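You operate a simulated robot arm through the tools that you are given. There is no shell and no other tool. Be economical: measure what you need, move in short steps, check, and stop when the job is done.

The job below is to be done with a simulated robot arm. You get a single attempt, and the scene is never put back.

## Task
The three stoppers are in the wrong bottles. Put each in the bottle of its colour.
Fine: the empty bottle can hold one meanwhile; leave the bottles where they stand.
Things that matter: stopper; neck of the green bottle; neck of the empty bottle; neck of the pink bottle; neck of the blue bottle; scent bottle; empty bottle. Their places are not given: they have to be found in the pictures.

Only the result counts: the job must be done as asked and must still hold three seconds after the hand-in. Knocking over, shifting, dropping, spilling or breaking anything else fails it. A push-on lid holds only when it is set on centred and level and pressed home; a screw cap is set on level and turned clockwise until tight.

## Robot
A 7-joint arm with a two-finger parallel gripper, fixed in place. Base frame: the origin is at the foot of the arm, x ahead of it, y to its left, z up; the work surface is at about z = 800. Lengths are in mm, angles in rad, forces in N, time in s.
With the tool pointing down near the work surface it reaches from about 240 to 680 mm from the base axis. Its first joint turns from -1.152 to 1.152 rad. Payload 2.4 kg.
Tool frame: the origin (TCP) lies between the finger pads and is the grasp point; the fingertips stand 30 mm ahead of it; z points along the fingers, y is the line along which they close. The gripper opens to 94 mm. The fingers are 28 mm wide and 10 mm thick; the gripper's body (50 by 96 mm) begins 55 mm behind the TCP.
Orientation is that of the tool frame in the base frame, as [roll, pitch, yaw] about the fixed x, y, z axes, in that order (R = Rz(yaw) Ry(pitch) Rx(roll)). With the fingers straight down and closing along the base's y, the tool's x points along the base's -x, its y along +y and its z along -z.

## Interface
- The arm moves only by the tool send_rows. Its argument "moves" is a list of rows, each a list of 7 numbers: the opening in per cent of the stroke, from 0 (shut) to 100 (fully open), then the shift along the base's x, y, z in units of 20 mm (1.0 is 20 mm), then the turn, a rotation vector about the base's x, y, z in units of 8 degrees (1.0 is 8 degrees). In form: [[gripper, tx, ty, tz, rx, ry, rz], ...]. A call has 1 to 12 rows; each row shifts and turns the commanded pose from where the row before left it. A call with a number of a shift or a turn outside -1 to 1 is refused whole. A row lasts 0.2 s, in which the tool goes at most 50 mm and 0.15 rad; a call with a longer step from one row to the next is refused whole, and so is a gripper value outside its range. Where a pose cannot be reached the arm comes as near as it can. A force on the tool above 40 N (or 10 N above the force at the start of the call, whichever is more), or a blocked arm, ends the call early, and 0.2 s more pass. Each finger travels about 153 mm/s and halts on what it meets, pressing with about 28 N; the grip force reading is that of the motor and also rises with nothing between the fingers. The clock runs only during rows and for 0.2 s after the last one: add rows that do not move to give the fingers time. The reply holds the time, the measured pose of the TCP, the force on the tool along the base axes, the opening and the grip force, in the units named above and with some noise.
- Cameras (640 x 400 px; columns grow to the right, rows downward): "scene" is fixed at [46.3, 482.1, 1443.6]; the picture's right is [-0.66, -0.75, 0.00], its down [-0.45, 0.39, -0.81] and it looks along [0.61, -0.53, -0.59] (base axes); focal length 340 px, centre (320, 200). "wrist" rides on the gripper at [-37, 0, -58] in the tool frame; the picture's right is [0.00, -1.00, 0.00], its down [0.97, 0.00, -0.24] and it looks along [0.24, 0.00, 0.97] (tool axes); focal length 218 px, centre (320, 200).
- camera(camera): a new picture of that camera. No time passes.
- probe_pixels(camera, pixels): for up to 12 pixels [column, row] of the newest picture of that camera ("zoom" is the newest enlarged one), the place [x, y, z] in the base frame of the surface seen there, good to about 3 mm. No time passes.
- zoom(camera, box): a new picture of the part [left, top, right, bottom] of that camera's present view, enlarged. No time passes.
- job_done(): hands the job in; it is judged then, once.

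Go step by step. Measure first, check grasps and placings, and put right what went wrong. The budget is 80 turns and 34 pictures, counting those below and the enlarged ones. Unless the task says otherwise, let go and move clear before handing in, and close with one line.

The tools are called after ">>>" as name(argument=value, ...) on one line, values as JSON. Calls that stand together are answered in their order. send_rows: Moves the arm, as the interface text tells. Its arguments: {"type":"object","properties":{"moves":{"type":"array","items":{"type":"array","items":{"type":"number"}}}},"required":["moves"]} The other tools are called the same way: camera (camera) takes a picture; probe_pixels (camera, pixels) gives the place of the surface under pixels of a picture; zoom (camera, box) takes an enlarged picture of a part of a camera's view; job_done () hands the job in.

At the start:

```text
clock: 0.0
tcp_pos: [376.7, -108.3, 1128.7]
tcp_rot: [3.141, -0.001, -3.141]
wrist_force: [0.0, -0.9, -0.3]
grip_width: 94.3
gripper_force: 0.0
```

scene: 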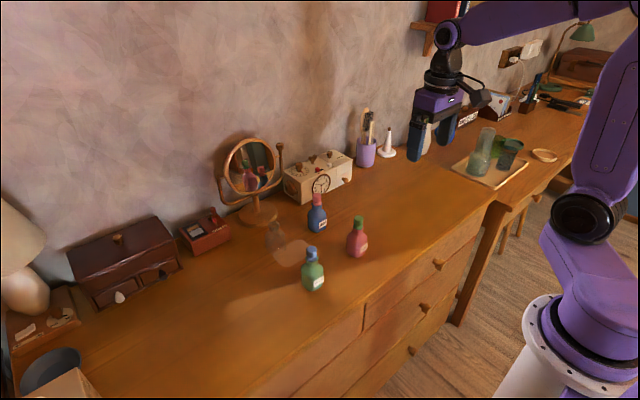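
wrist: 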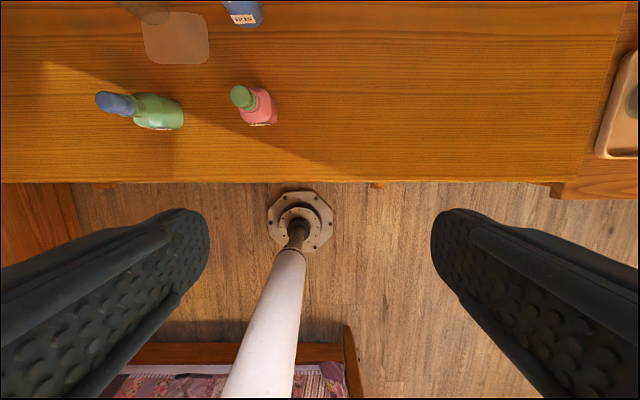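

The scene shows a green bottle with a blue stopper (312,270), a pink bottle with a green stopper (357,237), a blue bottle with a pink stopper (317,213), and a clear empty bottle near (278,240). I'll zoom in on these and probe them.

>>> zoom(camera="scene", box=[250, 180, 390, 300])

>>> probe_pixels(camera="scene", pixels=[[312, 249], [312, 275], [357, 220], [357, 242], [318, 197], [318, 218], [277, 230], [277, 240], [277, 224], [290, 255]])

```text
3.33 times, centred on (320, 240) of scene
```

zoom: 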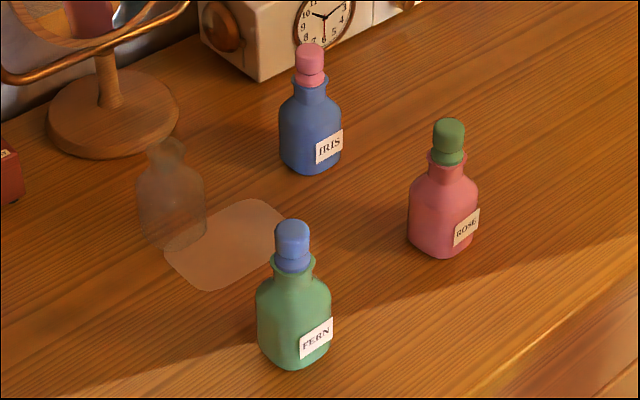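

```text
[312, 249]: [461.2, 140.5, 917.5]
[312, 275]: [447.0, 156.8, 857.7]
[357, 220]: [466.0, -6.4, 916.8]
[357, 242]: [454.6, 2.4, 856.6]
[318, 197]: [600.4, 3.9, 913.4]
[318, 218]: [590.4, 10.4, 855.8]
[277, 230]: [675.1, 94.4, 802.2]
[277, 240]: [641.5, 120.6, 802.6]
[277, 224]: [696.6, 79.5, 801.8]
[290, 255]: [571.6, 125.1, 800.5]
```

The empty bottle is transparent, so probes go through it to the table. I'll probe the stoppers and necks in the zoom picture.

>>> probe_pixels(camera="zoom", pixels=[[292, 223], [292, 240], [292, 267], [292, 276], [448, 122], [448, 138], [448, 160], [448, 168], [309, 46], [310, 62], [311, 82], [311, 90]])

>>> probe_pixels(camera="zoom", pixels=[[276, 232], [308, 232], [434, 130], [463, 130], [297, 55], [322, 55], [274, 266], [315, 266], [171, 248], [140, 225], [205, 215]])

```text
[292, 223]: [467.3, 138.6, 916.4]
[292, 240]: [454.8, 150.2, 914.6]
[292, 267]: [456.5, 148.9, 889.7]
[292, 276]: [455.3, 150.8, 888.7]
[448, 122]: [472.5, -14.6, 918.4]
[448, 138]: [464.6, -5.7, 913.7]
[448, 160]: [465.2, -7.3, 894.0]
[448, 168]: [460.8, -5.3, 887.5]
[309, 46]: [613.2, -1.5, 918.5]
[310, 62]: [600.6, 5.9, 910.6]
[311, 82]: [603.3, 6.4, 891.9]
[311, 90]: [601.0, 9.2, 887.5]
```

```text
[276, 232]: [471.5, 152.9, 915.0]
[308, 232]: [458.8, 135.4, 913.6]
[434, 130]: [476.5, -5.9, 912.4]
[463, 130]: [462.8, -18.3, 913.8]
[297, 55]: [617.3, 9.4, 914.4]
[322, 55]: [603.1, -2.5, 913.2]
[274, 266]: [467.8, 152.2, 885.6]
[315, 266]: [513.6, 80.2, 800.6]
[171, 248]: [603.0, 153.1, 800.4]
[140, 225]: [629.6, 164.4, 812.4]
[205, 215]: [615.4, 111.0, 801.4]
```

Measured centres: blue stopper about (463,143), green about (470,-11), pink about (608,3), all with tops near z 918. The empty bottle is roughly at (620,138). I'll move above the group for a wrist view.

>>> send_rows(moves=[[100, 0.68, 0.743, -0.45, 0, 0, 0], [100, 0.68, 0.743, -0.45, 0, 0, 0], [100, 0.68, 0.743, -0.45, 0, 0, 0], [100, 0.68, 0.743, -0.45, 0, 0, 0], [100, 0.68, 0.743, -0.45, 0, 0, 0], [100, 0.68, 0.743, -0.45, 0, 0, 0], [100, 0.68, 0.743, -0.45, 0, 0, 0], [100, 0.68, 0.743, -0.45, 0, 0, 0], [100, 0.68, 0.743, -0.45, 0, 0, 0], [100, 0.68, 0.743, -0.45, 0, 0, 0], [100, 0.68, 0.743, -0.45, 0, 0, 0], [100, 0.68, 0.743, -0.45, 0, 0, 0]])

>>> camera(camera="wrist")

```text
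clock: 2.6
tcp_pos: [542.0, 71.5, 1021.0]
tcp_rot: [3.141, 0.002, -3.14]
wrist_force: [-0.6, 0.0, 0.2]
grip_width: 93.9
gripper_force: 0.1
```

```text
30 pictures are left
```

wrist: 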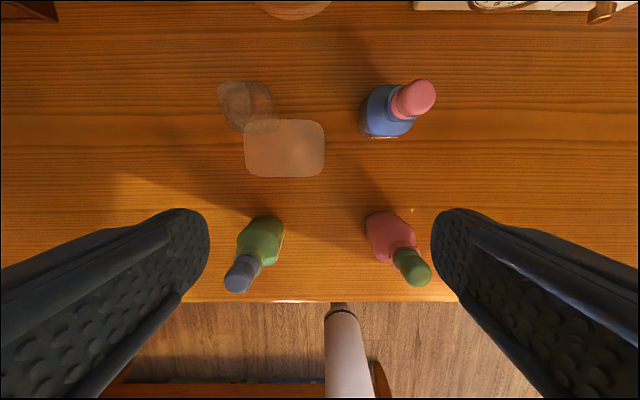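

The empty bottle appears around (248,105). I'll zoom in on it.

>>> zoom(camera="wrist", box=[200, 60, 340, 180])

>>> probe_pixels(camera="wrist", pixels=[[243, 274], [412, 266], [414, 97], [238, 95], [262, 112], [230, 90], [248, 105]])

```text
3.33 times, centred on (270, 120) of wrist
```

zoom: 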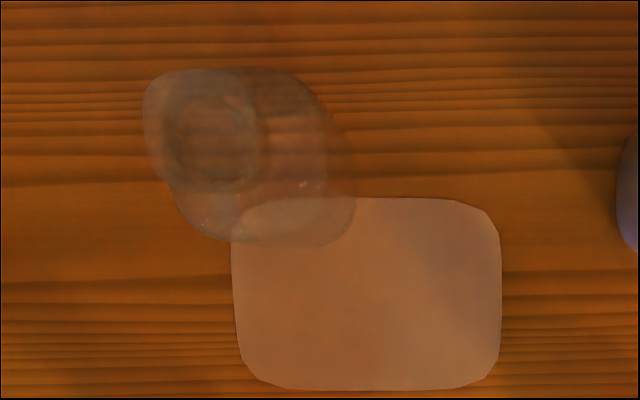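

```text
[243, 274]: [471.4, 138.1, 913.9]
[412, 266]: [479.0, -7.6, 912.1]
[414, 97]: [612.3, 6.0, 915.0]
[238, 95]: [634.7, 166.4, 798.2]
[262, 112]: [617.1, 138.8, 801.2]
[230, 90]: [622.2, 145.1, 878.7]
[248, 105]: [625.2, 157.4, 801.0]
```

The empty bottle's rim works out to about (617,140). I'll hover above the green bottle to measure its blue stopper closely.

>>> send_rows(moves=[[60, -0.75, 0.695, -0.41, 0, 0, 0], [60, -0.75, 0.695, -0.41, 0, 0, 0], [60, -0.75, 0.695, -0.41, 0, 0, 0], [60, -0.75, 0.695, -0.41, 0, 0, 0], [60, -0.75, 0.695, -0.41, 0, 0, 0], [60, 0, 0, 0, 0, 0, 0]])

>>> camera(camera="wrist")

>>> zoom(camera="scene", box=[290, 235, 340, 295])

```text
clock: 4.0
tcp_pos: [462.6, 139.7, 979.9]
tcp_rot: [-3.14, -0.001, -3.14]
wrist_force: [0.5, -0.5, -0.1]
grip_width: 56.5
gripper_force: 0.1
```

```text
28 pictures are left
```

wrist: 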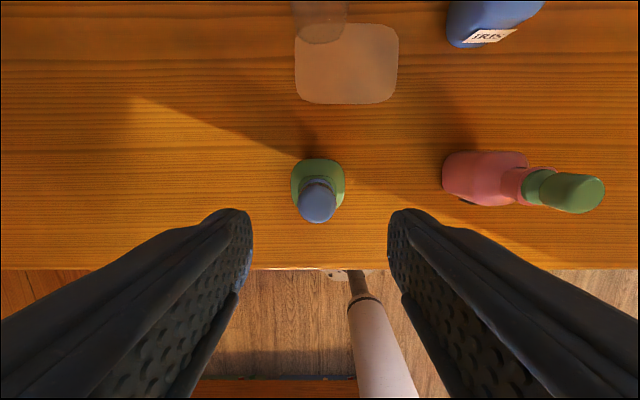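

```text
6.67 times, centred on (315, 265) of scene
```

zoom: 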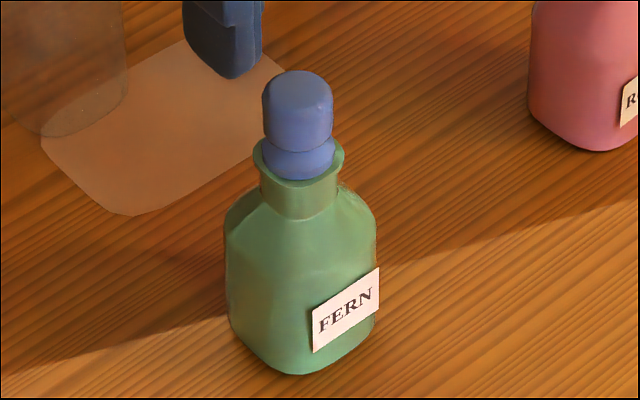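

The stopper has a cylindrical head above a flared collar, and it sits in the rim at about z 888. I'll zoom the wrist view for centring and probe its edges.

>>> zoom(camera="wrist", box=[284, 150, 354, 230])

>>> probe_pixels(camera="wrist", pixels=[[317, 205], [317, 220], [302, 205], [332, 205], [317, 188], [317, 181], [317, 177], [298, 185], [335, 185], [317, 165]])

>>> probe_pixels(camera="scene", pixels=[[312, 246], [312, 250], [312, 255], [312, 258], [312, 260], [314, 262], [314, 264], [305, 261], [318, 263], [309, 252], [315, 252]])

```text
5.00 times, centred on (319, 190) of wrist
```

zoom: 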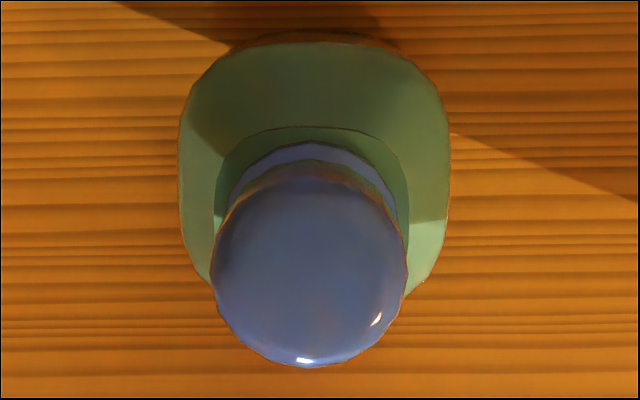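

```text
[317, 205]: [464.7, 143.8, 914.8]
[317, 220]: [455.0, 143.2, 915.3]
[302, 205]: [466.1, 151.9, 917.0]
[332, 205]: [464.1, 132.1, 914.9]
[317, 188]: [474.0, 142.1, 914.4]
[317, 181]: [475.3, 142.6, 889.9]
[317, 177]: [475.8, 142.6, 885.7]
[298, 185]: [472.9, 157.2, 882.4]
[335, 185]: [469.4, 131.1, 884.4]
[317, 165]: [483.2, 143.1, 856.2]
```

```text
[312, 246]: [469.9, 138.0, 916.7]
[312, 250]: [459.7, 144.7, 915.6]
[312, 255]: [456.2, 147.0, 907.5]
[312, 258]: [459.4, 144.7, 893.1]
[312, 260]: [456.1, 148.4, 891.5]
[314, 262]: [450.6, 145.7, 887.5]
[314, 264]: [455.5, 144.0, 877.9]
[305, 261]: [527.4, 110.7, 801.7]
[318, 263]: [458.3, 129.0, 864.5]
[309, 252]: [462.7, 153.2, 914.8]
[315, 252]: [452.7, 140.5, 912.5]
```

In the zoom the stopper top is centred at wrist (317,203.6), so it lies about +4.7 mm in x and +1.7 mm in y from the TCP. I'll correct that, descend to z≈922 with the tips just above the rim, and look before closing.

>>> send_rows(moves=[[60, 0.235, 0.085, 0, 0, 0, 0], [60, 0, 0, -0.7, 0, 0, 0], [60, 0, 0, -0.7, 0, 0, 0], [60, 0, 0, -0.7, 0, 0, 0], [60, 0, 0, -0.78, 0, 0, 0], [60, 0, 0, 0, 0, 0, 0]])

>>> camera(camera="wrist")

>>> zoom(camera="scene", box=[290, 220, 340, 280])

```text
clock: 5.4
tcp_pos: [469.4, 142.6, 921.3]
tcp_rot: [-3.14, 0.001, 3.141]
wrist_force: [0.4, 0.4, 0.3]
grip_width: 56.0
gripper_force: 0.1
```

```text
25 pictures are left
```

wrist: 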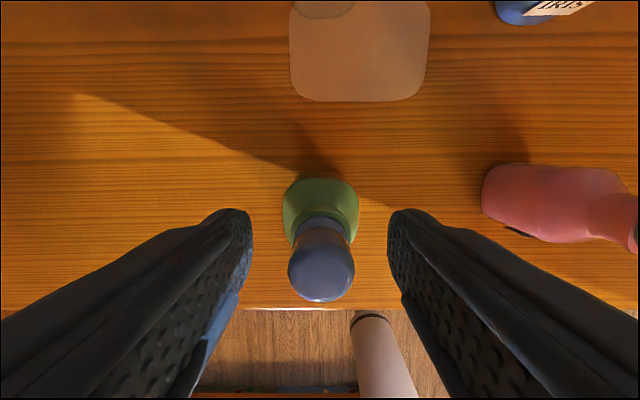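

```text
6.67 times, centred on (315, 250) of scene
```

zoom: 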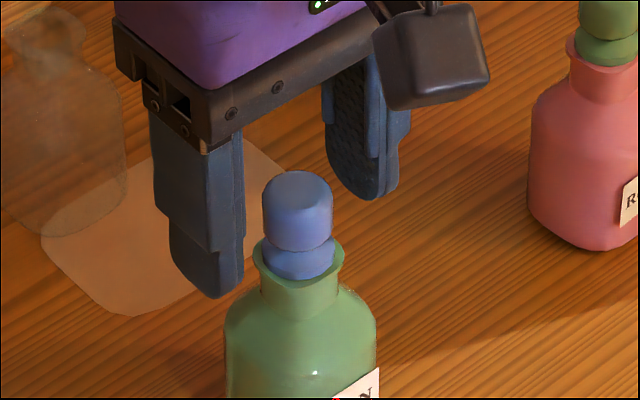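

The fingers straddle the stopper evenly at columns 252 and 388, with the stopper centred near 321 and the tips above the rim. Closing now.

>>> send_rows(moves=[[0, 0, 0, 0, 0, 0, 0], [0, 0, 0, 0, 0, 0, 0], [0, 0, 0, 0, 0, 0, 0]])

>>> probe_pixels(camera="scene", pixels=[[302, 263], [299, 262]])

```text
clock: 6.2
tcp_pos: [469.6, 143.5, 921.9]
tcp_rot: [-3.141, 0.001, 3.141]
wrist_force: [-0.6, 0.0, 0.0]
grip_width: 22.2
gripper_force: 27.8
```

```text
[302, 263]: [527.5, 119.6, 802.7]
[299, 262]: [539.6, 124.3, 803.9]
```

It gripped at width 22.2 with no side force. I'll lift slowly for 60 mm.

>>> send_rows(moves=[[0, 0, 0, 0.2, 0, 0, 0], [0, 0, 0, 0.2, 0, 0, 0], [0, 0, 0, 0.3, 0, 0, 0], [0, 0, 0, 0.3, 0, 0, 0], [0, 0, 0, 0.5, 0, 0, 0], [0, 0, 0, 0.5, 0, 0, 0], [0, 0, 0, 0.5, 0, 0, 0], [0, 0, 0, 0.5, 0, 0, 0], [0, 0, 0, 0, 0, 0, 0]])

>>> camera(camera="wrist")

>>> zoom(camera="scene", box=[270, 210, 350, 300])

```text
clock: 8.2
tcp_pos: [470.7, 141.8, 982.5]
tcp_rot: [-3.141, 0.001, -3.141]
wrist_force: [0.1, 1.2, -1.0]
grip_width: 21.8
gripper_force: 27.9
```

```text
23 pictures are left
```

wrist: 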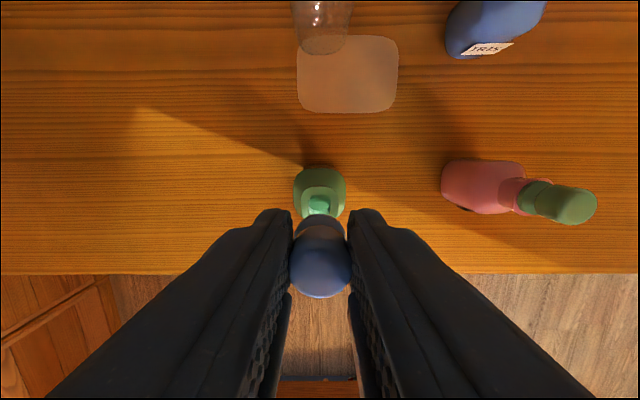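

```text
4.44 times, centred on (310, 255) of scene
```

zoom: 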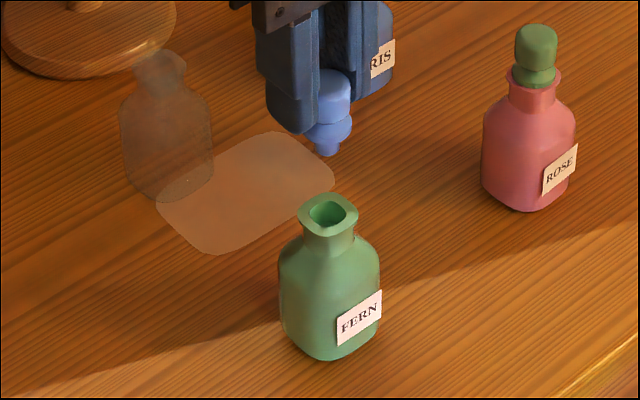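

The stopper came out cleanly and the green bottle stayed upright. I'll save a zoomed reference of the green neck at this relative pose, so I can match it at the other bottles.

>>> zoom(camera="wrist", box=[284, 150, 354, 230])

```text
5.00 times, centred on (319, 190) of wrist
```

zoom: 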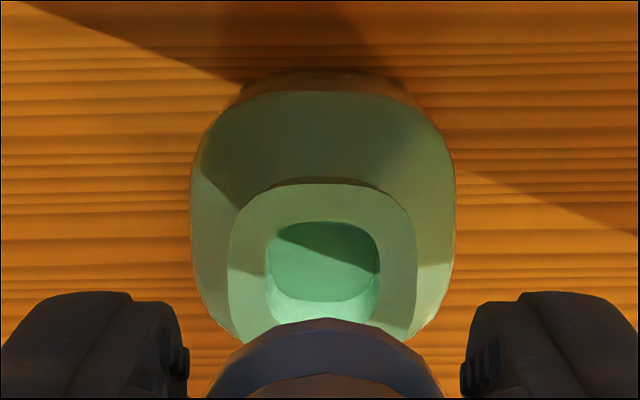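

Reference in the zoom: rim spans x 228–416 with its top edge at y 180. I'll move across to the empty bottle by (+149.5, −2) and compare the same view.

>>> send_rows(moves=[[0, 0.7475, -0.01, 0, 0, 0, 0], [0, 0.7475, -0.01, 0, 0, 0, 0], [0, 0.7475, -0.01, 0, 0, 0, 0], [0, 0.7475, -0.01, 0, 0, 0, 0], [0, 0.7475, -0.01, 0, 0, 0, 0], [0, 0.7475, -0.01, 0, 0, 0, 0], [0, 0.7475, -0.01, 0, 0, 0, 0], [0, 0.7475, -0.01, 0, 0, 0, 0], [0, 0.7475, -0.01, 0, 0, 0, 0], [0, 0.7475, -0.01, 0, 0, 0, 0], [0, 0, 0, 0, 0, 0, 0]])

>>> zoom(camera="wrist", box=[284, 150, 354, 230])

```text
clock: 10.6
tcp_pos: [619.8, 140.8, 983.4]
tcp_rot: [3.14, 0.0, -3.141]
wrist_force: [-0.6, 0.0, 0.1]
grip_width: 22.4
gripper_force: 27.5
```

```text
5.00 times, centred on (319, 190) of wrist
```

zoom: 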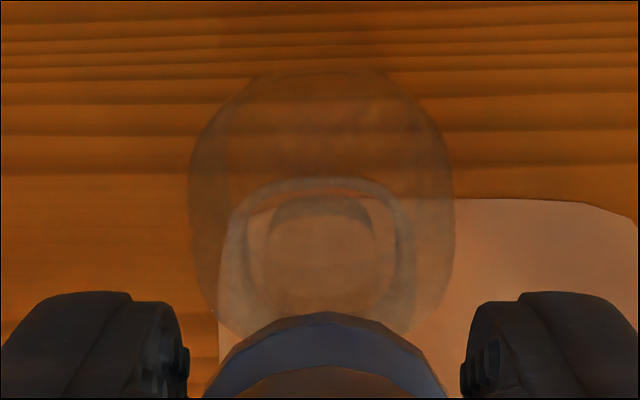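

The view matches the reference within about 0.3 mm (rim top at 178 versus 180, body at 189–455). I'll lower 56 mm, then seat the stopper gently.

>>> send_rows(moves=[[0, 0, 0, -0.5, 0, 0, 0], [0, 0, 0, -0.5, 0, 0, 0], [0, 0, 0, -0.5, 0, 0, 0], [0, 0, 0, -0.4, 0, 0, 0], [0, 0, 0, -0.3, 0, 0, 0], [0, 0, 0, -0.3, 0, 0, 0], [0, 0, 0, -0.2, 0, 0, 0], [0, 0, 0, -0.1, 0, 0, 0], [0, 0, 0, 0, 0, 0, 0]])

```text
clock: 12.6
tcp_pos: [621.2, 139.6, 926.0]
tcp_rot: [3.141, -0.002, 3.141]
wrist_force: [1.0, 0.3, -0.1]
grip_width: 21.9
gripper_force: 28.4
```

No contact so far. I'll do the last 4 mm in small steps.

>>> send_rows(moves=[[0, 0, 0, -0.07, 0, 0, 0], [0, 0, 0, -0.07, 0, 0, 0], [0, 0, 0, -0.06, 0, 0, 0], [0, 0, 0, 0, 0, 0, 0]])

>>> zoom(camera="scene", box=[250, 190, 310, 260])

```text
clock: 13.6
tcp_pos: [621.2, 140.3, 923.8]
tcp_rot: [-3.141, 0.003, -3.142]
wrist_force: [-2.3, -0.1, 17.0]
grip_width: 21.6
gripper_force: 27.4
```

```text
5.71 times, centred on (280, 225) of scene
```

zoom: 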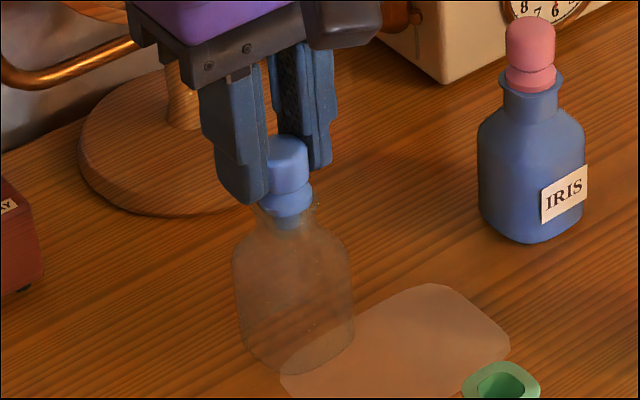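

Contact at 17 N with the peg inside the neck and the collar on the rim, so it's seated for temporary parking. I'll unload a little, open to 60%, and lift away.

>>> send_rows(moves=[[0, 0, 0, 0.06, 0, 0, 0], [60, 0, 0, 0, 0, 0, 0], [60, 0, 0, 0, 0, 0, 0], [60, 0, 0, 0.5, 0, 0, 0], [60, 0, 0, 0.8, 0, 0, 0], [60, 0, 0, 0.8, 0, 0, 0], [60, 0, 0, 0.84, 0, 0, 0], [60, 0, 0, 0, 0, 0, 0]])

>>> camera(camera="wrist")

>>> zoom(camera="scene", box=[250, 190, 310, 260])

```text
clock: 15.4
tcp_pos: [619.1, 143.2, 981.2]
tcp_rot: [-3.141, 0.0, -3.14]
wrist_force: [-0.6, -0.2, 0.2]
grip_width: 56.2
gripper_force: 0.0
```

```text
18 pictures are left
```

wrist: 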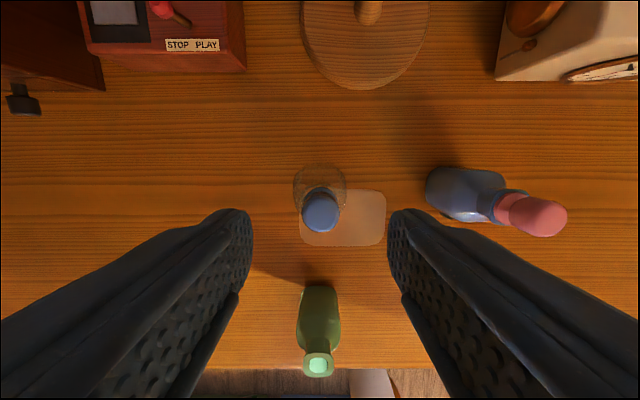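

```text
5.71 times, centred on (280, 225) of scene
```

zoom: 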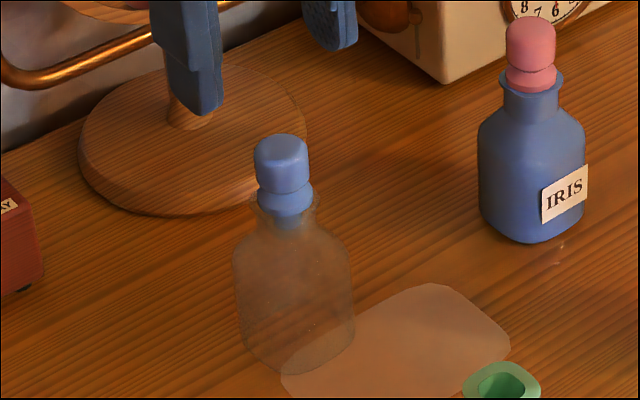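

The blue stopper is parked upright. Next I'll hover over the pink bottle's green stopper at about (474,−12).

>>> send_rows(moves=[[60, -0.725, -0.755, 0, 0, 0, 0], [60, -0.725, -0.755, 0, 0, 0, 0], [60, -0.725, -0.755, 0, 0, 0, 0], [60, -0.725, -0.755, 0, 0, 0, 0], [60, -0.725, -0.755, 0, 0, 0, 0], [60, -0.725, -0.755, 0, 0, 0, 0], [60, -0.725, -0.755, 0, 0, 0, 0], [60, -0.725, -0.755, 0, 0, 0, 0], [60, -0.725, -0.755, 0, 0, 0, 0], [60, -0.725, -0.755, 0, 0, 0, 0], [60, 0, 0, 0, 0, 0, 0]])

>>> zoom(camera="wrist", box=[284, 150, 354, 230])

```text
clock: 17.8
tcp_pos: [475.5, -10.4, 984.4]
tcp_rot: [-3.141, 0.001, 3.141]
wrist_force: [0.3, -0.4, 0.1]
grip_width: 56.2
gripper_force: 0.1
```

```text
5.00 times, centred on (319, 190) of wrist
```

zoom: 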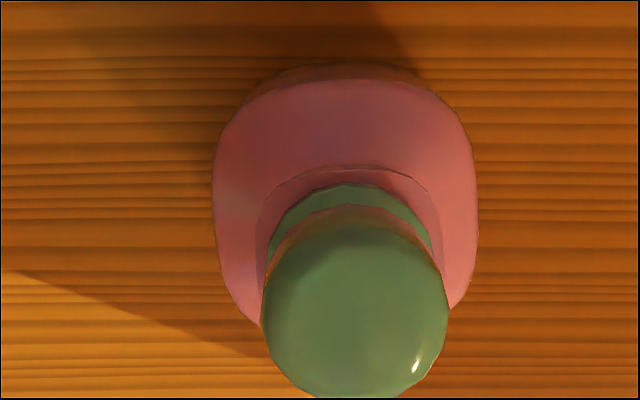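

Compared with the reference, this view sits about 24 px right and 13 px high. I'll correct by (+1.9, −3.4) mm, descend 60 mm, and check before closing.

>>> send_rows(moves=[[60, 0.095, -0.17, 0, 0, 0, 0], [60, 0, 0, -0.75, 0, 0, 0], [60, 0, 0, -0.75, 0, 0, 0], [60, 0, 0, -0.75, 0, 0, 0], [60, 0, 0, -0.75, 0, 0, 0], [60, 0, 0, 0, 0, 0, 0]])

>>> camera(camera="wrist")

```text
clock: 19.2
tcp_pos: [477.4, -14.1, 922.8]
tcp_rot: [3.141, 0.0, 3.141]
wrist_force: [0.1, -0.1, 0.0]
grip_width: 56.6
gripper_force: 0.1
```

```text
15 pictures are left
```

wrist: 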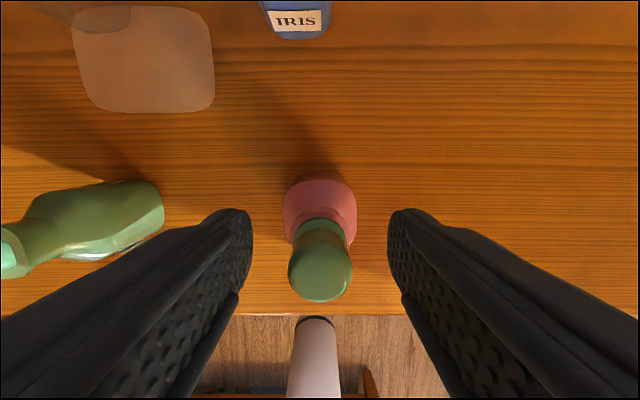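

The stopper at (320,268) looks just like the first grasp. Closing and lifting.

>>> send_rows(moves=[[0, 0, 0, 0, 0, 0, 0], [0, 0, 0, 0, 0, 0, 0], [0, 0, 0, 0, 0, 0, 0], [0, 0, 0, 0.2, 0, 0, 0], [0, 0, 0, 0.2, 0, 0, 0], [0, 0, 0, 0.3, 0, 0, 0], [0, 0, 0, 0.3, 0, 0, 0], [0, 0, 0, 0.5, 0, 0, 0], [0, 0, 0, 0.5, 0, 0, 0], [0, 0, 0, 0.5, 0, 0, 0], [0, 0, 0, 0.5, 0, 0, 0], [0, 0, 0, 0, 0, 0, 0]])

>>> zoom(camera="wrist", box=[284, 150, 354, 230])

```text
clock: 21.8
tcp_pos: [477.2, -14.0, 982.1]
tcp_rot: [3.142, -0.001, 3.14]
wrist_force: [-0.1, 0.2, -1.3]
grip_width: 21.7
gripper_force: 28.6
```

```text
5.00 times, centred on (319, 190) of wrist
```

zoom: 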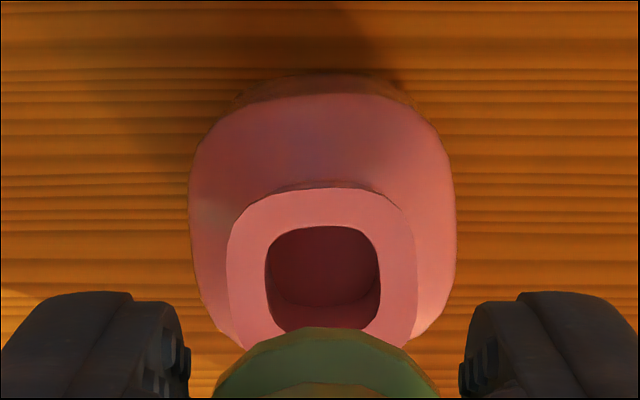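

The pink neck at rim 226–416, top 184, is within 0.5 mm of the reference, and the bottle is undisturbed. I'll carry the green stopper to the green bottle.

>>> send_rows(moves=[[0, -0.0295, 0.782, 0, 0, 0, 0], [0, -0.0295, 0.782, 0, 0, 0, 0], [0, -0.0295, 0.782, 0, 0, 0, 0], [0, -0.0295, 0.782, 0, 0, 0, 0], [0, -0.0295, 0.782, 0, 0, 0, 0], [0, -0.0295, 0.782, 0, 0, 0, 0], [0, -0.0295, 0.782, 0, 0, 0, 0], [0, -0.0295, 0.782, 0, 0, 0, 0], [0, -0.0295, 0.782, 0, 0, 0, 0], [0, -0.0295, 0.782, 0, 0, 0, 0], [0, 0, 0, 0, 0, 0, 0]])

>>> zoom(camera="wrist", box=[284, 150, 354, 230])

```text
clock: 24.2
tcp_pos: [470.0, 141.9, 981.5]
tcp_rot: [3.142, 0.0, -3.141]
wrist_force: [0.5, -0.4, 0.6]
grip_width: 21.9
gripper_force: 27.7
```

```text
5.00 times, centred on (319, 190) of wrist
```

zoom: 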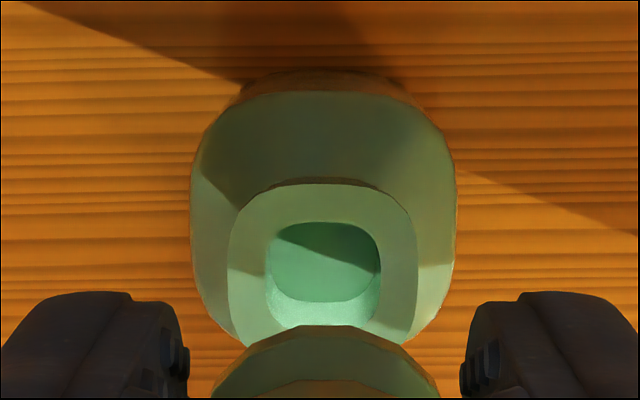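

Aligned: rim 228–417, top about 182. I'll lower and seat it.

>>> send_rows(moves=[[0, 0, 0, -0.5, 0, 0, 0], [0, 0, 0, -0.5, 0, 0, 0], [0, 0, 0, -0.5, 0, 0, 0], [0, 0, 0, -0.4, 0, 0, 0], [0, 0, 0, -0.3, 0, 0, 0], [0, 0, 0, -0.3, 0, 0, 0], [0, 0, 0, -0.2, 0, 0, 0], [0, 0, 0, -0.1, 0, 0, 0], [0, 0, 0, -0.1, 0, 0, 0], [0, 0, 0, -0.07, 0, 0, 0], [0, 0, 0, -0.03, 0, 0, 0], [0, 0, 0, 0, 0, 0, 0]])

```text
clock: 26.8
tcp_pos: [472.3, 141.3, 923.3]
tcp_rot: [-3.141, 0.002, -3.14]
wrist_force: [-4.2, -1.2, 20.1]
grip_width: 22.1
gripper_force: 28.0
```

20 N of contact at z≈923. I'll press slightly more, then unload and release.

>>> send_rows(moves=[[0, 0, 0, -0.04, 0, 0, 0], [0, 0, 0, 0, 0, 0, 0]])

>>> zoom(camera="scene", box=[290, 220, 340, 280])

```text
clock: 27.4
tcp_pos: [471.9, 143.8, 922.1]
tcp_rot: [-3.141, 0.001, -3.14]
wrist_force: [-0.2, -1.5, 20.5]
grip_width: 22.0
gripper_force: 28.0
```

```text
6.67 times, centred on (315, 250) of scene
```

zoom: 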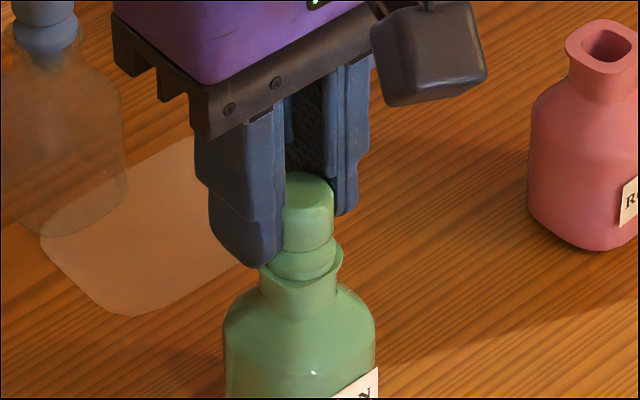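

The collar sits in the rim as it did originally. Another small press will show whether it is fully home.

>>> send_rows(moves=[[0, 0, 0, -0.05, 0, 0, 0], [0, 0, 0, 0, 0, 0, 0]])

```text
clock: 28.0
tcp_pos: [472.2, 141.8, 922.0]
tcp_rot: [-3.141, 0.002, 3.141]
wrist_force: [-1.6, 1.3, 18.6]
grip_width: 21.8
gripper_force: 27.3
```

The force plateaus at about 20 N, so it's home. Unload, release, and rise.

>>> send_rows(moves=[[0, 0, 0, 0.09, 0, 0, 0], [60, 0, 0, 0, 0, 0, 0], [60, 0, 0, 0, 0, 0, 0], [60, 0, 0, 0.5, 0, 0, 0], [60, 0, 0, 0.8, 0, 0, 0], [60, 0, 0, 0.8, 0, 0, 0], [60, 0, 0, 0.9, 0, 0, 0], [60, 0, 0, 0, 0, 0, 0]])

>>> zoom(camera="scene", box=[290, 220, 340, 280])

```text
clock: 29.8
tcp_pos: [468.1, 141.3, 984.7]
tcp_rot: [3.14, 0.001, -3.141]
wrist_force: [0.2, -0.3, 1.1]
grip_width: 56.3
gripper_force: 0.1
```

```text
6.67 times, centred on (315, 250) of scene
```

zoom: 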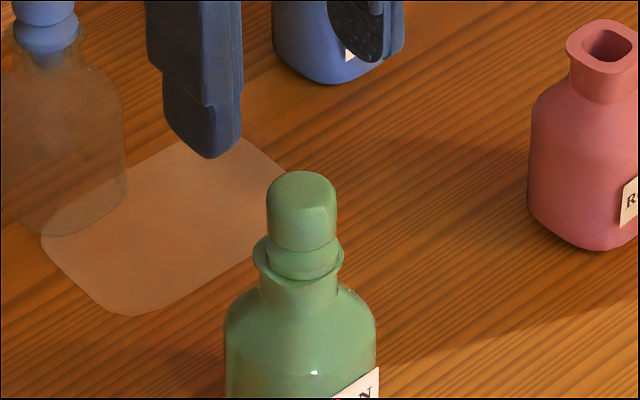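

The green stopper is seated level, with its top at the same height as the original. Next I'll hover over the blue bottle's pink stopper.

>>> send_rows(moves=[[60, 0.732, -0.713, 0, 0, 0, 0], [60, 0.732, -0.713, 0, 0, 0, 0], [60, 0.732, -0.713, 0, 0, 0, 0], [60, 0.732, -0.713, 0, 0, 0, 0], [60, 0.732, -0.713, 0, 0, 0, 0], [60, 0.732, -0.713, 0, 0, 0, 0], [60, 0.732, -0.713, 0, 0, 0, 0], [60, 0.732, -0.713, 0, 0, 0, 0], [60, 0.732, -0.713, 0, 0, 0, 0], [60, 0.732, -0.713, 0, 0, 0, 0], [60, 0, 0, 0, 0, 0, 0]])

>>> zoom(camera="wrist", box=[284, 150, 354, 230])

```text
clock: 32.2
tcp_pos: [615.7, -3.3, 982.7]
tcp_rot: [3.141, 0.0, 3.142]
wrist_force: [0.2, 0.3, 0.0]
grip_width: 56.0
gripper_force: 0.1
```

```text
5.00 times, centred on (319, 190) of wrist
```

zoom: 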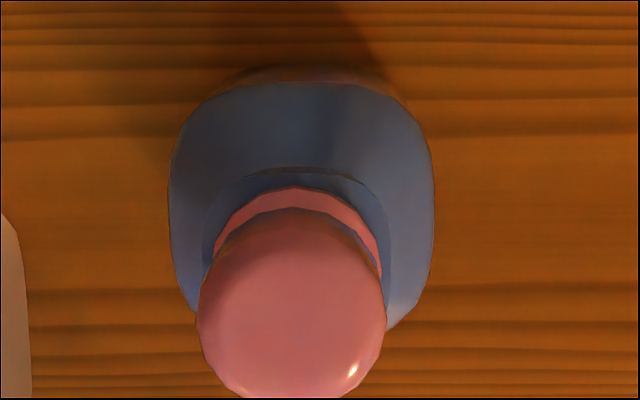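

Here the object sits 24 px left and about 11 px high. I'll correct by (+1.4, +3.5), descend, close and lift slowly.

>>> send_rows(moves=[[60, 0.07, 0.175, 0, 0, 0, 0], [60, 0, 0, -0.75, 0, 0, 0], [60, 0, 0, -0.75, 0, 0, 0], [60, 0, 0, -0.75, 0, 0, 0], [60, 0, 0, -0.75, 0, 0, 0], [60, 0, 0, 0, 0, 0, 0], [0, 0, 0, 0, 0, 0, 0], [0, 0, 0, 0, 0, 0, 0], [0, 0, 0, 0, 0, 0, 0]])

```text
clock: 34.2
tcp_pos: [620.4, 4.5, 921.5]
tcp_rot: [3.14, 0.0, -3.141]
wrist_force: [-0.2, -1.1, 0.5]
grip_width: 21.9
gripper_force: 27.8
```

Gripped at 21.9 with no side load. Lifting 60 mm.

>>> send_rows(moves=[[0, 0, 0, 0.2, 0, 0, 0], [0, 0, 0, 0.2, 0, 0, 0], [0, 0, 0, 0.3, 0, 0, 0], [0, 0, 0, 0.3, 0, 0, 0], [0, 0, 0, 0.5, 0, 0, 0], [0, 0, 0, 0.5, 0, 0, 0], [0, 0, 0, 0.5, 0, 0, 0], [0, 0, 0, 0.5, 0, 0, 0], [0, 0, 0, 0, 0, 0, 0]])

>>> zoom(camera="wrist", box=[284, 150, 354, 230])

```text
clock: 36.2
tcp_pos: [618.7, 3.5, 982.8]
tcp_rot: [-3.141, 0.0, 3.141]
wrist_force: [-0.3, -0.3, 0.2]
grip_width: 22.1
gripper_force: 27.9
```

```text
5.00 times, centred on (319, 190) of wrist
```

zoom: 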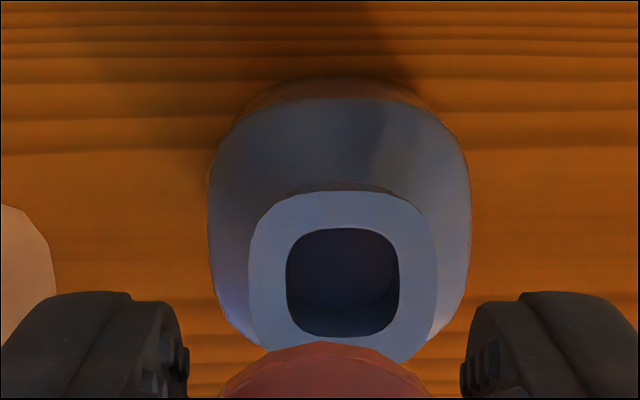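

After lifting, the blue neck appears 21 px right of the reference. That means either the bottle moved or the arm sits slightly off. I'll check the bottle against the earlier scene zoom.

>>> zoom(camera="scene", box=[250, 190, 310, 260])

>>> send_rows(moves=[[0, 0, 0, 0, 0, 0, 0], [0, 0, 0, 0, 0, 0, 0], [0, 0, 0, 0, 0, 0, 0]])

```text
5.71 times, centred on (280, 225) of scene
```

zoom: 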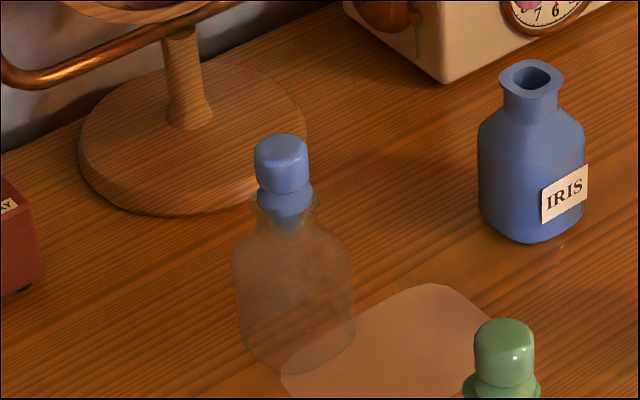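

```text
clock: 37.0
tcp_pos: [618.2, 2.7, 982.9]
tcp_rot: [3.141, -0.001, -3.14]
wrist_force: [0.8, 1.1, 0.7]
grip_width: 22.2
gripper_force: 28.0
```

The blue bottle hasn't moved (478–586, same label position), so only the arm was slightly off. I'll go to the pink bottle, aim +1.1 mm in x because this stopper sits about 1.6 mm further toward −x in the grip, and let the arm settle.

>>> send_rows(moves=[[0, -0.704, -0.0865, 0, 0, 0, 0], [0, -0.704, -0.0865, 0, 0, 0, 0], [0, -0.704, -0.0865, 0, 0, 0, 0], [0, -0.704, -0.0865, 0, 0, 0, 0], [0, -0.704, -0.0865, 0, 0, 0, 0], [0, -0.704, -0.0865, 0, 0, 0, 0], [0, -0.704, -0.0865, 0, 0, 0, 0], [0, -0.704, -0.0865, 0, 0, 0, 0], [0, -0.704, -0.0865, 0, 0, 0, 0], [0, -0.704, -0.0865, 0, 0, 0, 0], [0, 0, 0, 0, 0, 0, 0], [0, 0, 0, 0, 0, 0, 0]])

>>> zoom(camera="wrist", box=[284, 150, 354, 230])

>>> zoom(camera="scene", box=[330, 180, 380, 240])

```text
clock: 39.6
tcp_pos: [478.7, -15.4, 981.6]
tcp_rot: [3.14, 0.001, 3.141]
wrist_force: [-0.2, -0.4, 0.4]
grip_width: 21.9
gripper_force: 27.9
```

```text
5.00 times, centred on (319, 190) of wrist
```

zoom: 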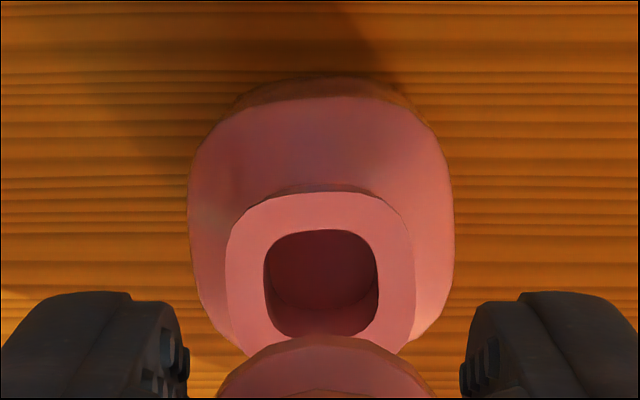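

```text
6.67 times, centred on (355, 210) of scene
```

zoom: 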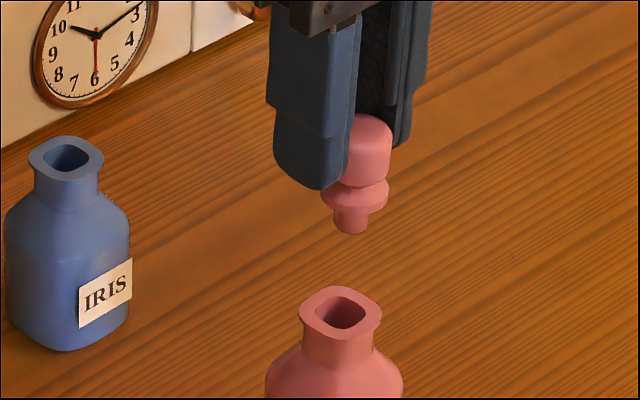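

The stopper hangs level and the neck is aligned (rim 224–416, top 189). I'll lower and seat it.

>>> send_rows(moves=[[0, 0.015, 0, -0.5, 0, 0, 0], [0, 0, 0, -0.5, 0, 0, 0], [0, 0, 0, -0.5, 0, 0, 0], [0, 0, 0, -0.4, 0, 0, 0], [0, 0, 0, -0.3, 0, 0, 0], [0, 0, 0, -0.3, 0, 0, 0], [0, 0, 0, -0.2, 0, 0, 0], [0, 0, 0, -0.1, 0, 0, 0], [0, 0, 0, -0.1, 0, 0, 0], [0, 0, 0, -0.07, 0, 0, 0], [0, 0, 0, -0.03, 0, 0, 0], [0, 0, 0, 0, 0, 0, 0]])

```text
clock: 42.2
tcp_pos: [478.5, -13.9, 921.6]
tcp_rot: [3.141, 0.0, 3.141]
wrist_force: [0.2, 2.4, 7.3]
grip_width: 21.9
gripper_force: 27.9
```

Contact at 7 N, z 921.6. I'll press slightly more.

>>> send_rows(moves=[[0, 0, 0, -0.05, 0, 0, 0], [0, 0, 0, -0.04, 0, 0, 0], [0, 0, 0, 0, 0, 0, 0]])

```text
clock: 43.0
tcp_pos: [477.8, -14.8, 919.8]
tcp_rot: [3.141, 0.002, -3.14]
wrist_force: [1.8, 2.4, 7.7]
grip_width: 22.1
gripper_force: 27.8
```

Force is steady at about 8 N, so it may still be sliding in or slipping in the grip. I'll press 1 mm more and look.

>>> send_rows(moves=[[0, 0, 0, -0.05, 0, 0, 0], [0, 0, 0, 0, 0, 0, 0]])

>>> zoom(camera="scene", box=[330, 200, 380, 260])

```text
clock: 43.6
tcp_pos: [478.8, -14.6, 919.5]
tcp_rot: [-3.141, 0.002, 3.141]
wrist_force: [-1.6, 2.3, 23.8]
grip_width: 19.7
gripper_force: 27.9
```

```text
6.67 times, centred on (355, 230) of scene
```

zoom: 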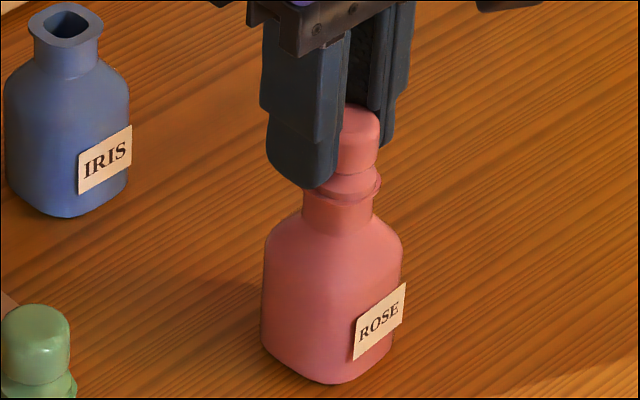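

It now reads 23.8 N, with the collar down on the rim. The grip narrowed to 19.7, so the pads slid toward the waist. I'll release without raising much, then rise.

>>> send_rows(moves=[[0, 0, 0, 0.04, 0, 0, 0], [60, 0, 0, 0, 0, 0, 0], [60, 0, 0, 0, 0, 0, 0], [60, 0, 0, 0.5, 0, 0, 0], [60, 0, 0, 0.8, 0, 0, 0], [60, 0, 0, 0.9, 0, 0, 0], [60, 0, 0, 0.9, 0, 0, 0], [60, 0, 0, 0, 0, 0, 0]])

>>> zoom(camera="scene", box=[290, 200, 380, 285])

```text
clock: 45.4
tcp_pos: [479.2, -14.7, 982.1]
tcp_rot: [3.141, 0.0, -3.139]
wrist_force: [0.2, 0.1, -0.9]
grip_width: 56.5
gripper_force: 0.2
```

```text
4.71 times, centred on (335, 242) of scene
```

zoom: 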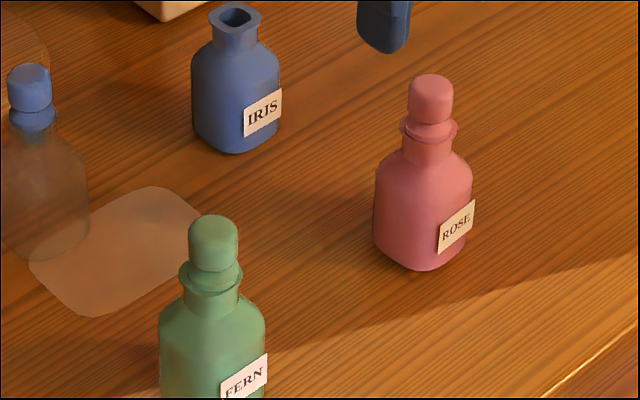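

Pink and green are both seated level and centred. Now back to the parked blue stopper at (619,139).

>>> send_rows(moves=[[60, 0.7085, 0.772, 0, 0, 0, 0], [60, 0.7085, 0.772, 0, 0, 0, 0], [60, 0.7085, 0.772, 0, 0, 0, 0], [60, 0.7085, 0.772, 0, 0, 0, 0], [60, 0.7085, 0.772, 0, 0, 0, 0], [60, 0.7085, 0.772, 0, 0, 0, 0], [60, 0.7085, 0.772, 0, 0, 0, 0], [60, 0.7085, 0.772, 0, 0, 0, 0], [60, 0.7085, 0.772, 0, 0, 0, 0], [60, 0.7085, 0.772, 0, 0, 0, 0], [60, 0, 0, 0, 0, 0, 0], [60, 0, 0, 0, 0, 0, 0]])

>>> zoom(camera="wrist", box=[284, 150, 354, 230])

```text
clock: 48.0
tcp_pos: [622.2, 140.3, 983.6]
tcp_rot: [-3.141, 0.0, 3.141]
wrist_force: [-0.2, -0.6, 0.1]
grip_width: 56.3
gripper_force: 0.0
```

```text
5.00 times, centred on (319, 190) of wrist
```

zoom: 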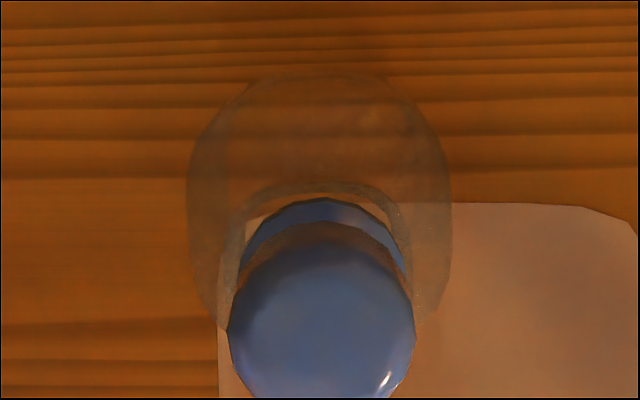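

The blue stopper is centred (head 228–415, centre 321). Descending and gripping.

>>> send_rows(moves=[[60, 0, 0, -0.75, 0, 0, 0], [60, 0, 0, -0.75, 0, 0, 0], [60, 0, 0, -0.75, 0, 0, 0], [60, 0, 0, -0.75, 0, 0, 0], [60, 0, 0, 0, 0, 0, 0], [0, 0, 0, 0, 0, 0, 0], [0, 0, 0, 0, 0, 0, 0], [0, 0, 0, 0, 0, 0, 0]])

>>> send_rows(moves=[[0, 0, 0, 0.2, 0, 0, 0], [0, 0, 0, 0.2, 0, 0, 0], [0, 0, 0, 0.3, 0, 0, 0], [0, 0, 0, 0.3, 0, 0, 0], [0, 0, 0, 0.5, 0, 0, 0], [0, 0, 0, 0.5, 0, 0, 0], [0, 0, 0, 0.5, 0, 0, 0], [0, 0, 0, 0.5, 0, 0, 0], [0, 0, 0, 0, 0, 0, 0]])

```text
clock: 49.8
tcp_pos: [621.9, 143.0, 923.3]
tcp_rot: [-3.14, -0.001, 3.14]
wrist_force: [0.1, 0.0, -0.2]
grip_width: 22.0
gripper_force: 28.4
```

```text
clock: 51.8
tcp_pos: [619.4, 138.3, 981.9]
tcp_rot: [3.141, 0.001, -3.141]
wrist_force: [-0.5, 1.0, -0.3]
grip_width: 22.1
gripper_force: 28.0
```

Holding at 22.1. I'll move to the blue bottle and check alignment after letting the arm settle.

>>> send_rows(moves=[[0, -0.01, -0.693, 0, 0, 0, 0], [0, -0.01, -0.693, 0, 0, 0, 0], [0, -0.01, -0.693, 0, 0, 0, 0], [0, -0.01, -0.693, 0, 0, 0, 0], [0, -0.01, -0.693, 0, 0, 0, 0], [0, -0.01, -0.693, 0, 0, 0, 0], [0, -0.01, -0.693, 0, 0, 0, 0], [0, -0.01, -0.693, 0, 0, 0, 0], [0, -0.01, -0.693, 0, 0, 0, 0], [0, -0.01, -0.693, 0, 0, 0, 0], [0, 0, 0, 0, 0, 0, 0], [0, 0, 0, 0, 0, 0, 0]])

>>> zoom(camera="wrist", box=[284, 150, 354, 230])

```text
clock: 54.4
tcp_pos: [618.1, 1.1, 981.8]
tcp_rot: [-3.14, 0.001, 3.14]
wrist_force: [-0.6, -0.3, 0.1]
grip_width: 22.1
gripper_force: 27.8
```

```text
5.00 times, centred on (319, 190) of wrist
```

zoom: 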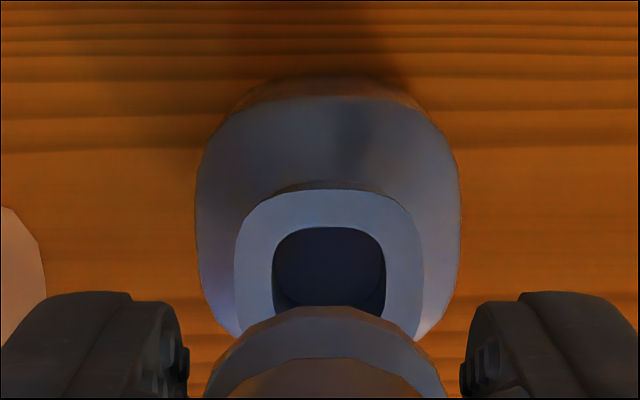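

The rim is centred at 328 with top 184. The stopper sits about 1 mm toward +x in the grip, so I'll nudge (−1.0, −0.75) mm and lower.

>>> send_rows(moves=[[0, -0.05, -0.0375, -0.5, 0, 0, 0], [0, 0, 0, -0.5, 0, 0, 0], [0, 0, 0, -0.5, 0, 0, 0], [0, 0, 0, -0.4, 0, 0, 0], [0, 0, 0, -0.3, 0, 0, 0], [0, 0, 0, -0.3, 0, 0, 0], [0, 0, 0, -0.2, 0, 0, 0], [0, 0, 0, -0.1, 0, 0, 0], [0, 0, 0, -0.1, 0, 0, 0], [0, 0, 0, -0.05, 0, 0, 0], [0, 0, 0, 0, 0, 0, 0]])

```text
clock: 56.8
tcp_pos: [618.4, -1.1, 926.2]
tcp_rot: [3.142, 0.005, 3.141]
wrist_force: [-0.2, 0.5, 21.3]
grip_width: 22.2
gripper_force: 28.1
```

Contact of 21 N at z≈926, a few mm early. I'll look at it.

>>> zoom(camera="scene", box=[292, 170, 342, 230])

```text
6.67 times, centred on (317, 200) of scene
```

zoom: 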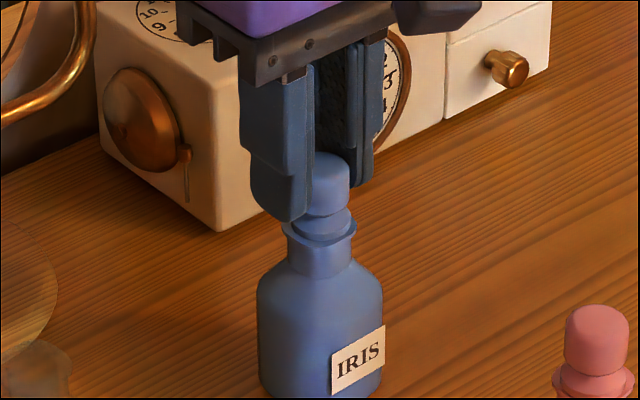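

The head top at y≈152 matches the original seated height (about 153), and the collar (291–351) is centred on the rim (283–357). I'll press a little more.

>>> send_rows(moves=[[0, 0, 0, -0.05, 0, 0, 0], [0, 0, 0, -0.04, 0, 0, 0], [0, 0, 0, 0, 0, 0, 0]])

```text
clock: 57.6
tcp_pos: [616.3, -0.6, 923.7]
tcp_rot: [3.14, 0.003, -3.141]
wrist_force: [4.5, 0.7, 19.3]
grip_width: 21.8
gripper_force: 27.7
```

>>> send_rows(moves=[[0, 0, 0, -0.05, 0, 0, 0], [0, 0, 0, -0.03, 0, 0, 0], [0, 0, 0, 0, 0, 0, 0]])

```text
clock: 58.4
tcp_pos: [616.3, -0.5, 920.4]
tcp_rot: [-3.141, 0.0, 3.141]
wrist_force: [-0.2, -1.9, 20.5]
grip_width: 21.9
gripper_force: 28.2
```

The force holds at 20 N while the pads slip down the head, so the stopper is home. I'll release and rise.

>>> send_rows(moves=[[0, 0, 0, 0.05, 0, 0, 0], [60, 0, 0, 0, 0, 0, 0], [60, 0, 0, 0, 0, 0, 0], [60, 0, 0, 0.5, 0, 0, 0], [60, 0, 0, 0.8, 0, 0, 0], [60, 0, 0, 0.9, 0, 0, 0], [60, 0, 0, 0.9, 0, 0, 0], [60, 0, 0, 1, 0, 0, 0], [60, 0, 0, 1, 0, 0, 0], [60, 0, 0, 0, 0, 0, 0]])

>>> zoom(camera="scene", box=[250, 180, 390, 300])

```text
clock: 60.6
tcp_pos: [614.8, 0.3, 1022.2]
tcp_rot: [-3.141, -0.001, 3.14]
wrist_force: [-0.4, 0.5, -0.7]
grip_width: 56.6
gripper_force: 0.0
```

```text
3.33 times, centred on (320, 240) of scene
```

zoom: 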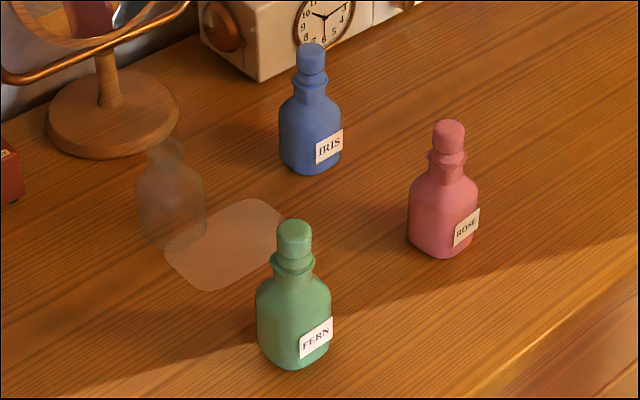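

All three stoppers are in the bottle of their colour. Their tops (rows 43, 119 and 219) match the original seated heights, and the bottles stand where they were. Handing in.

>>> job_done()

```text
The job is handed in.
```

Each stopper now sits pressed home in the bottle of its own colour, the empty bottle is empty again, and no bottle was moved; I've handed the job in but haven't seen the verdict.
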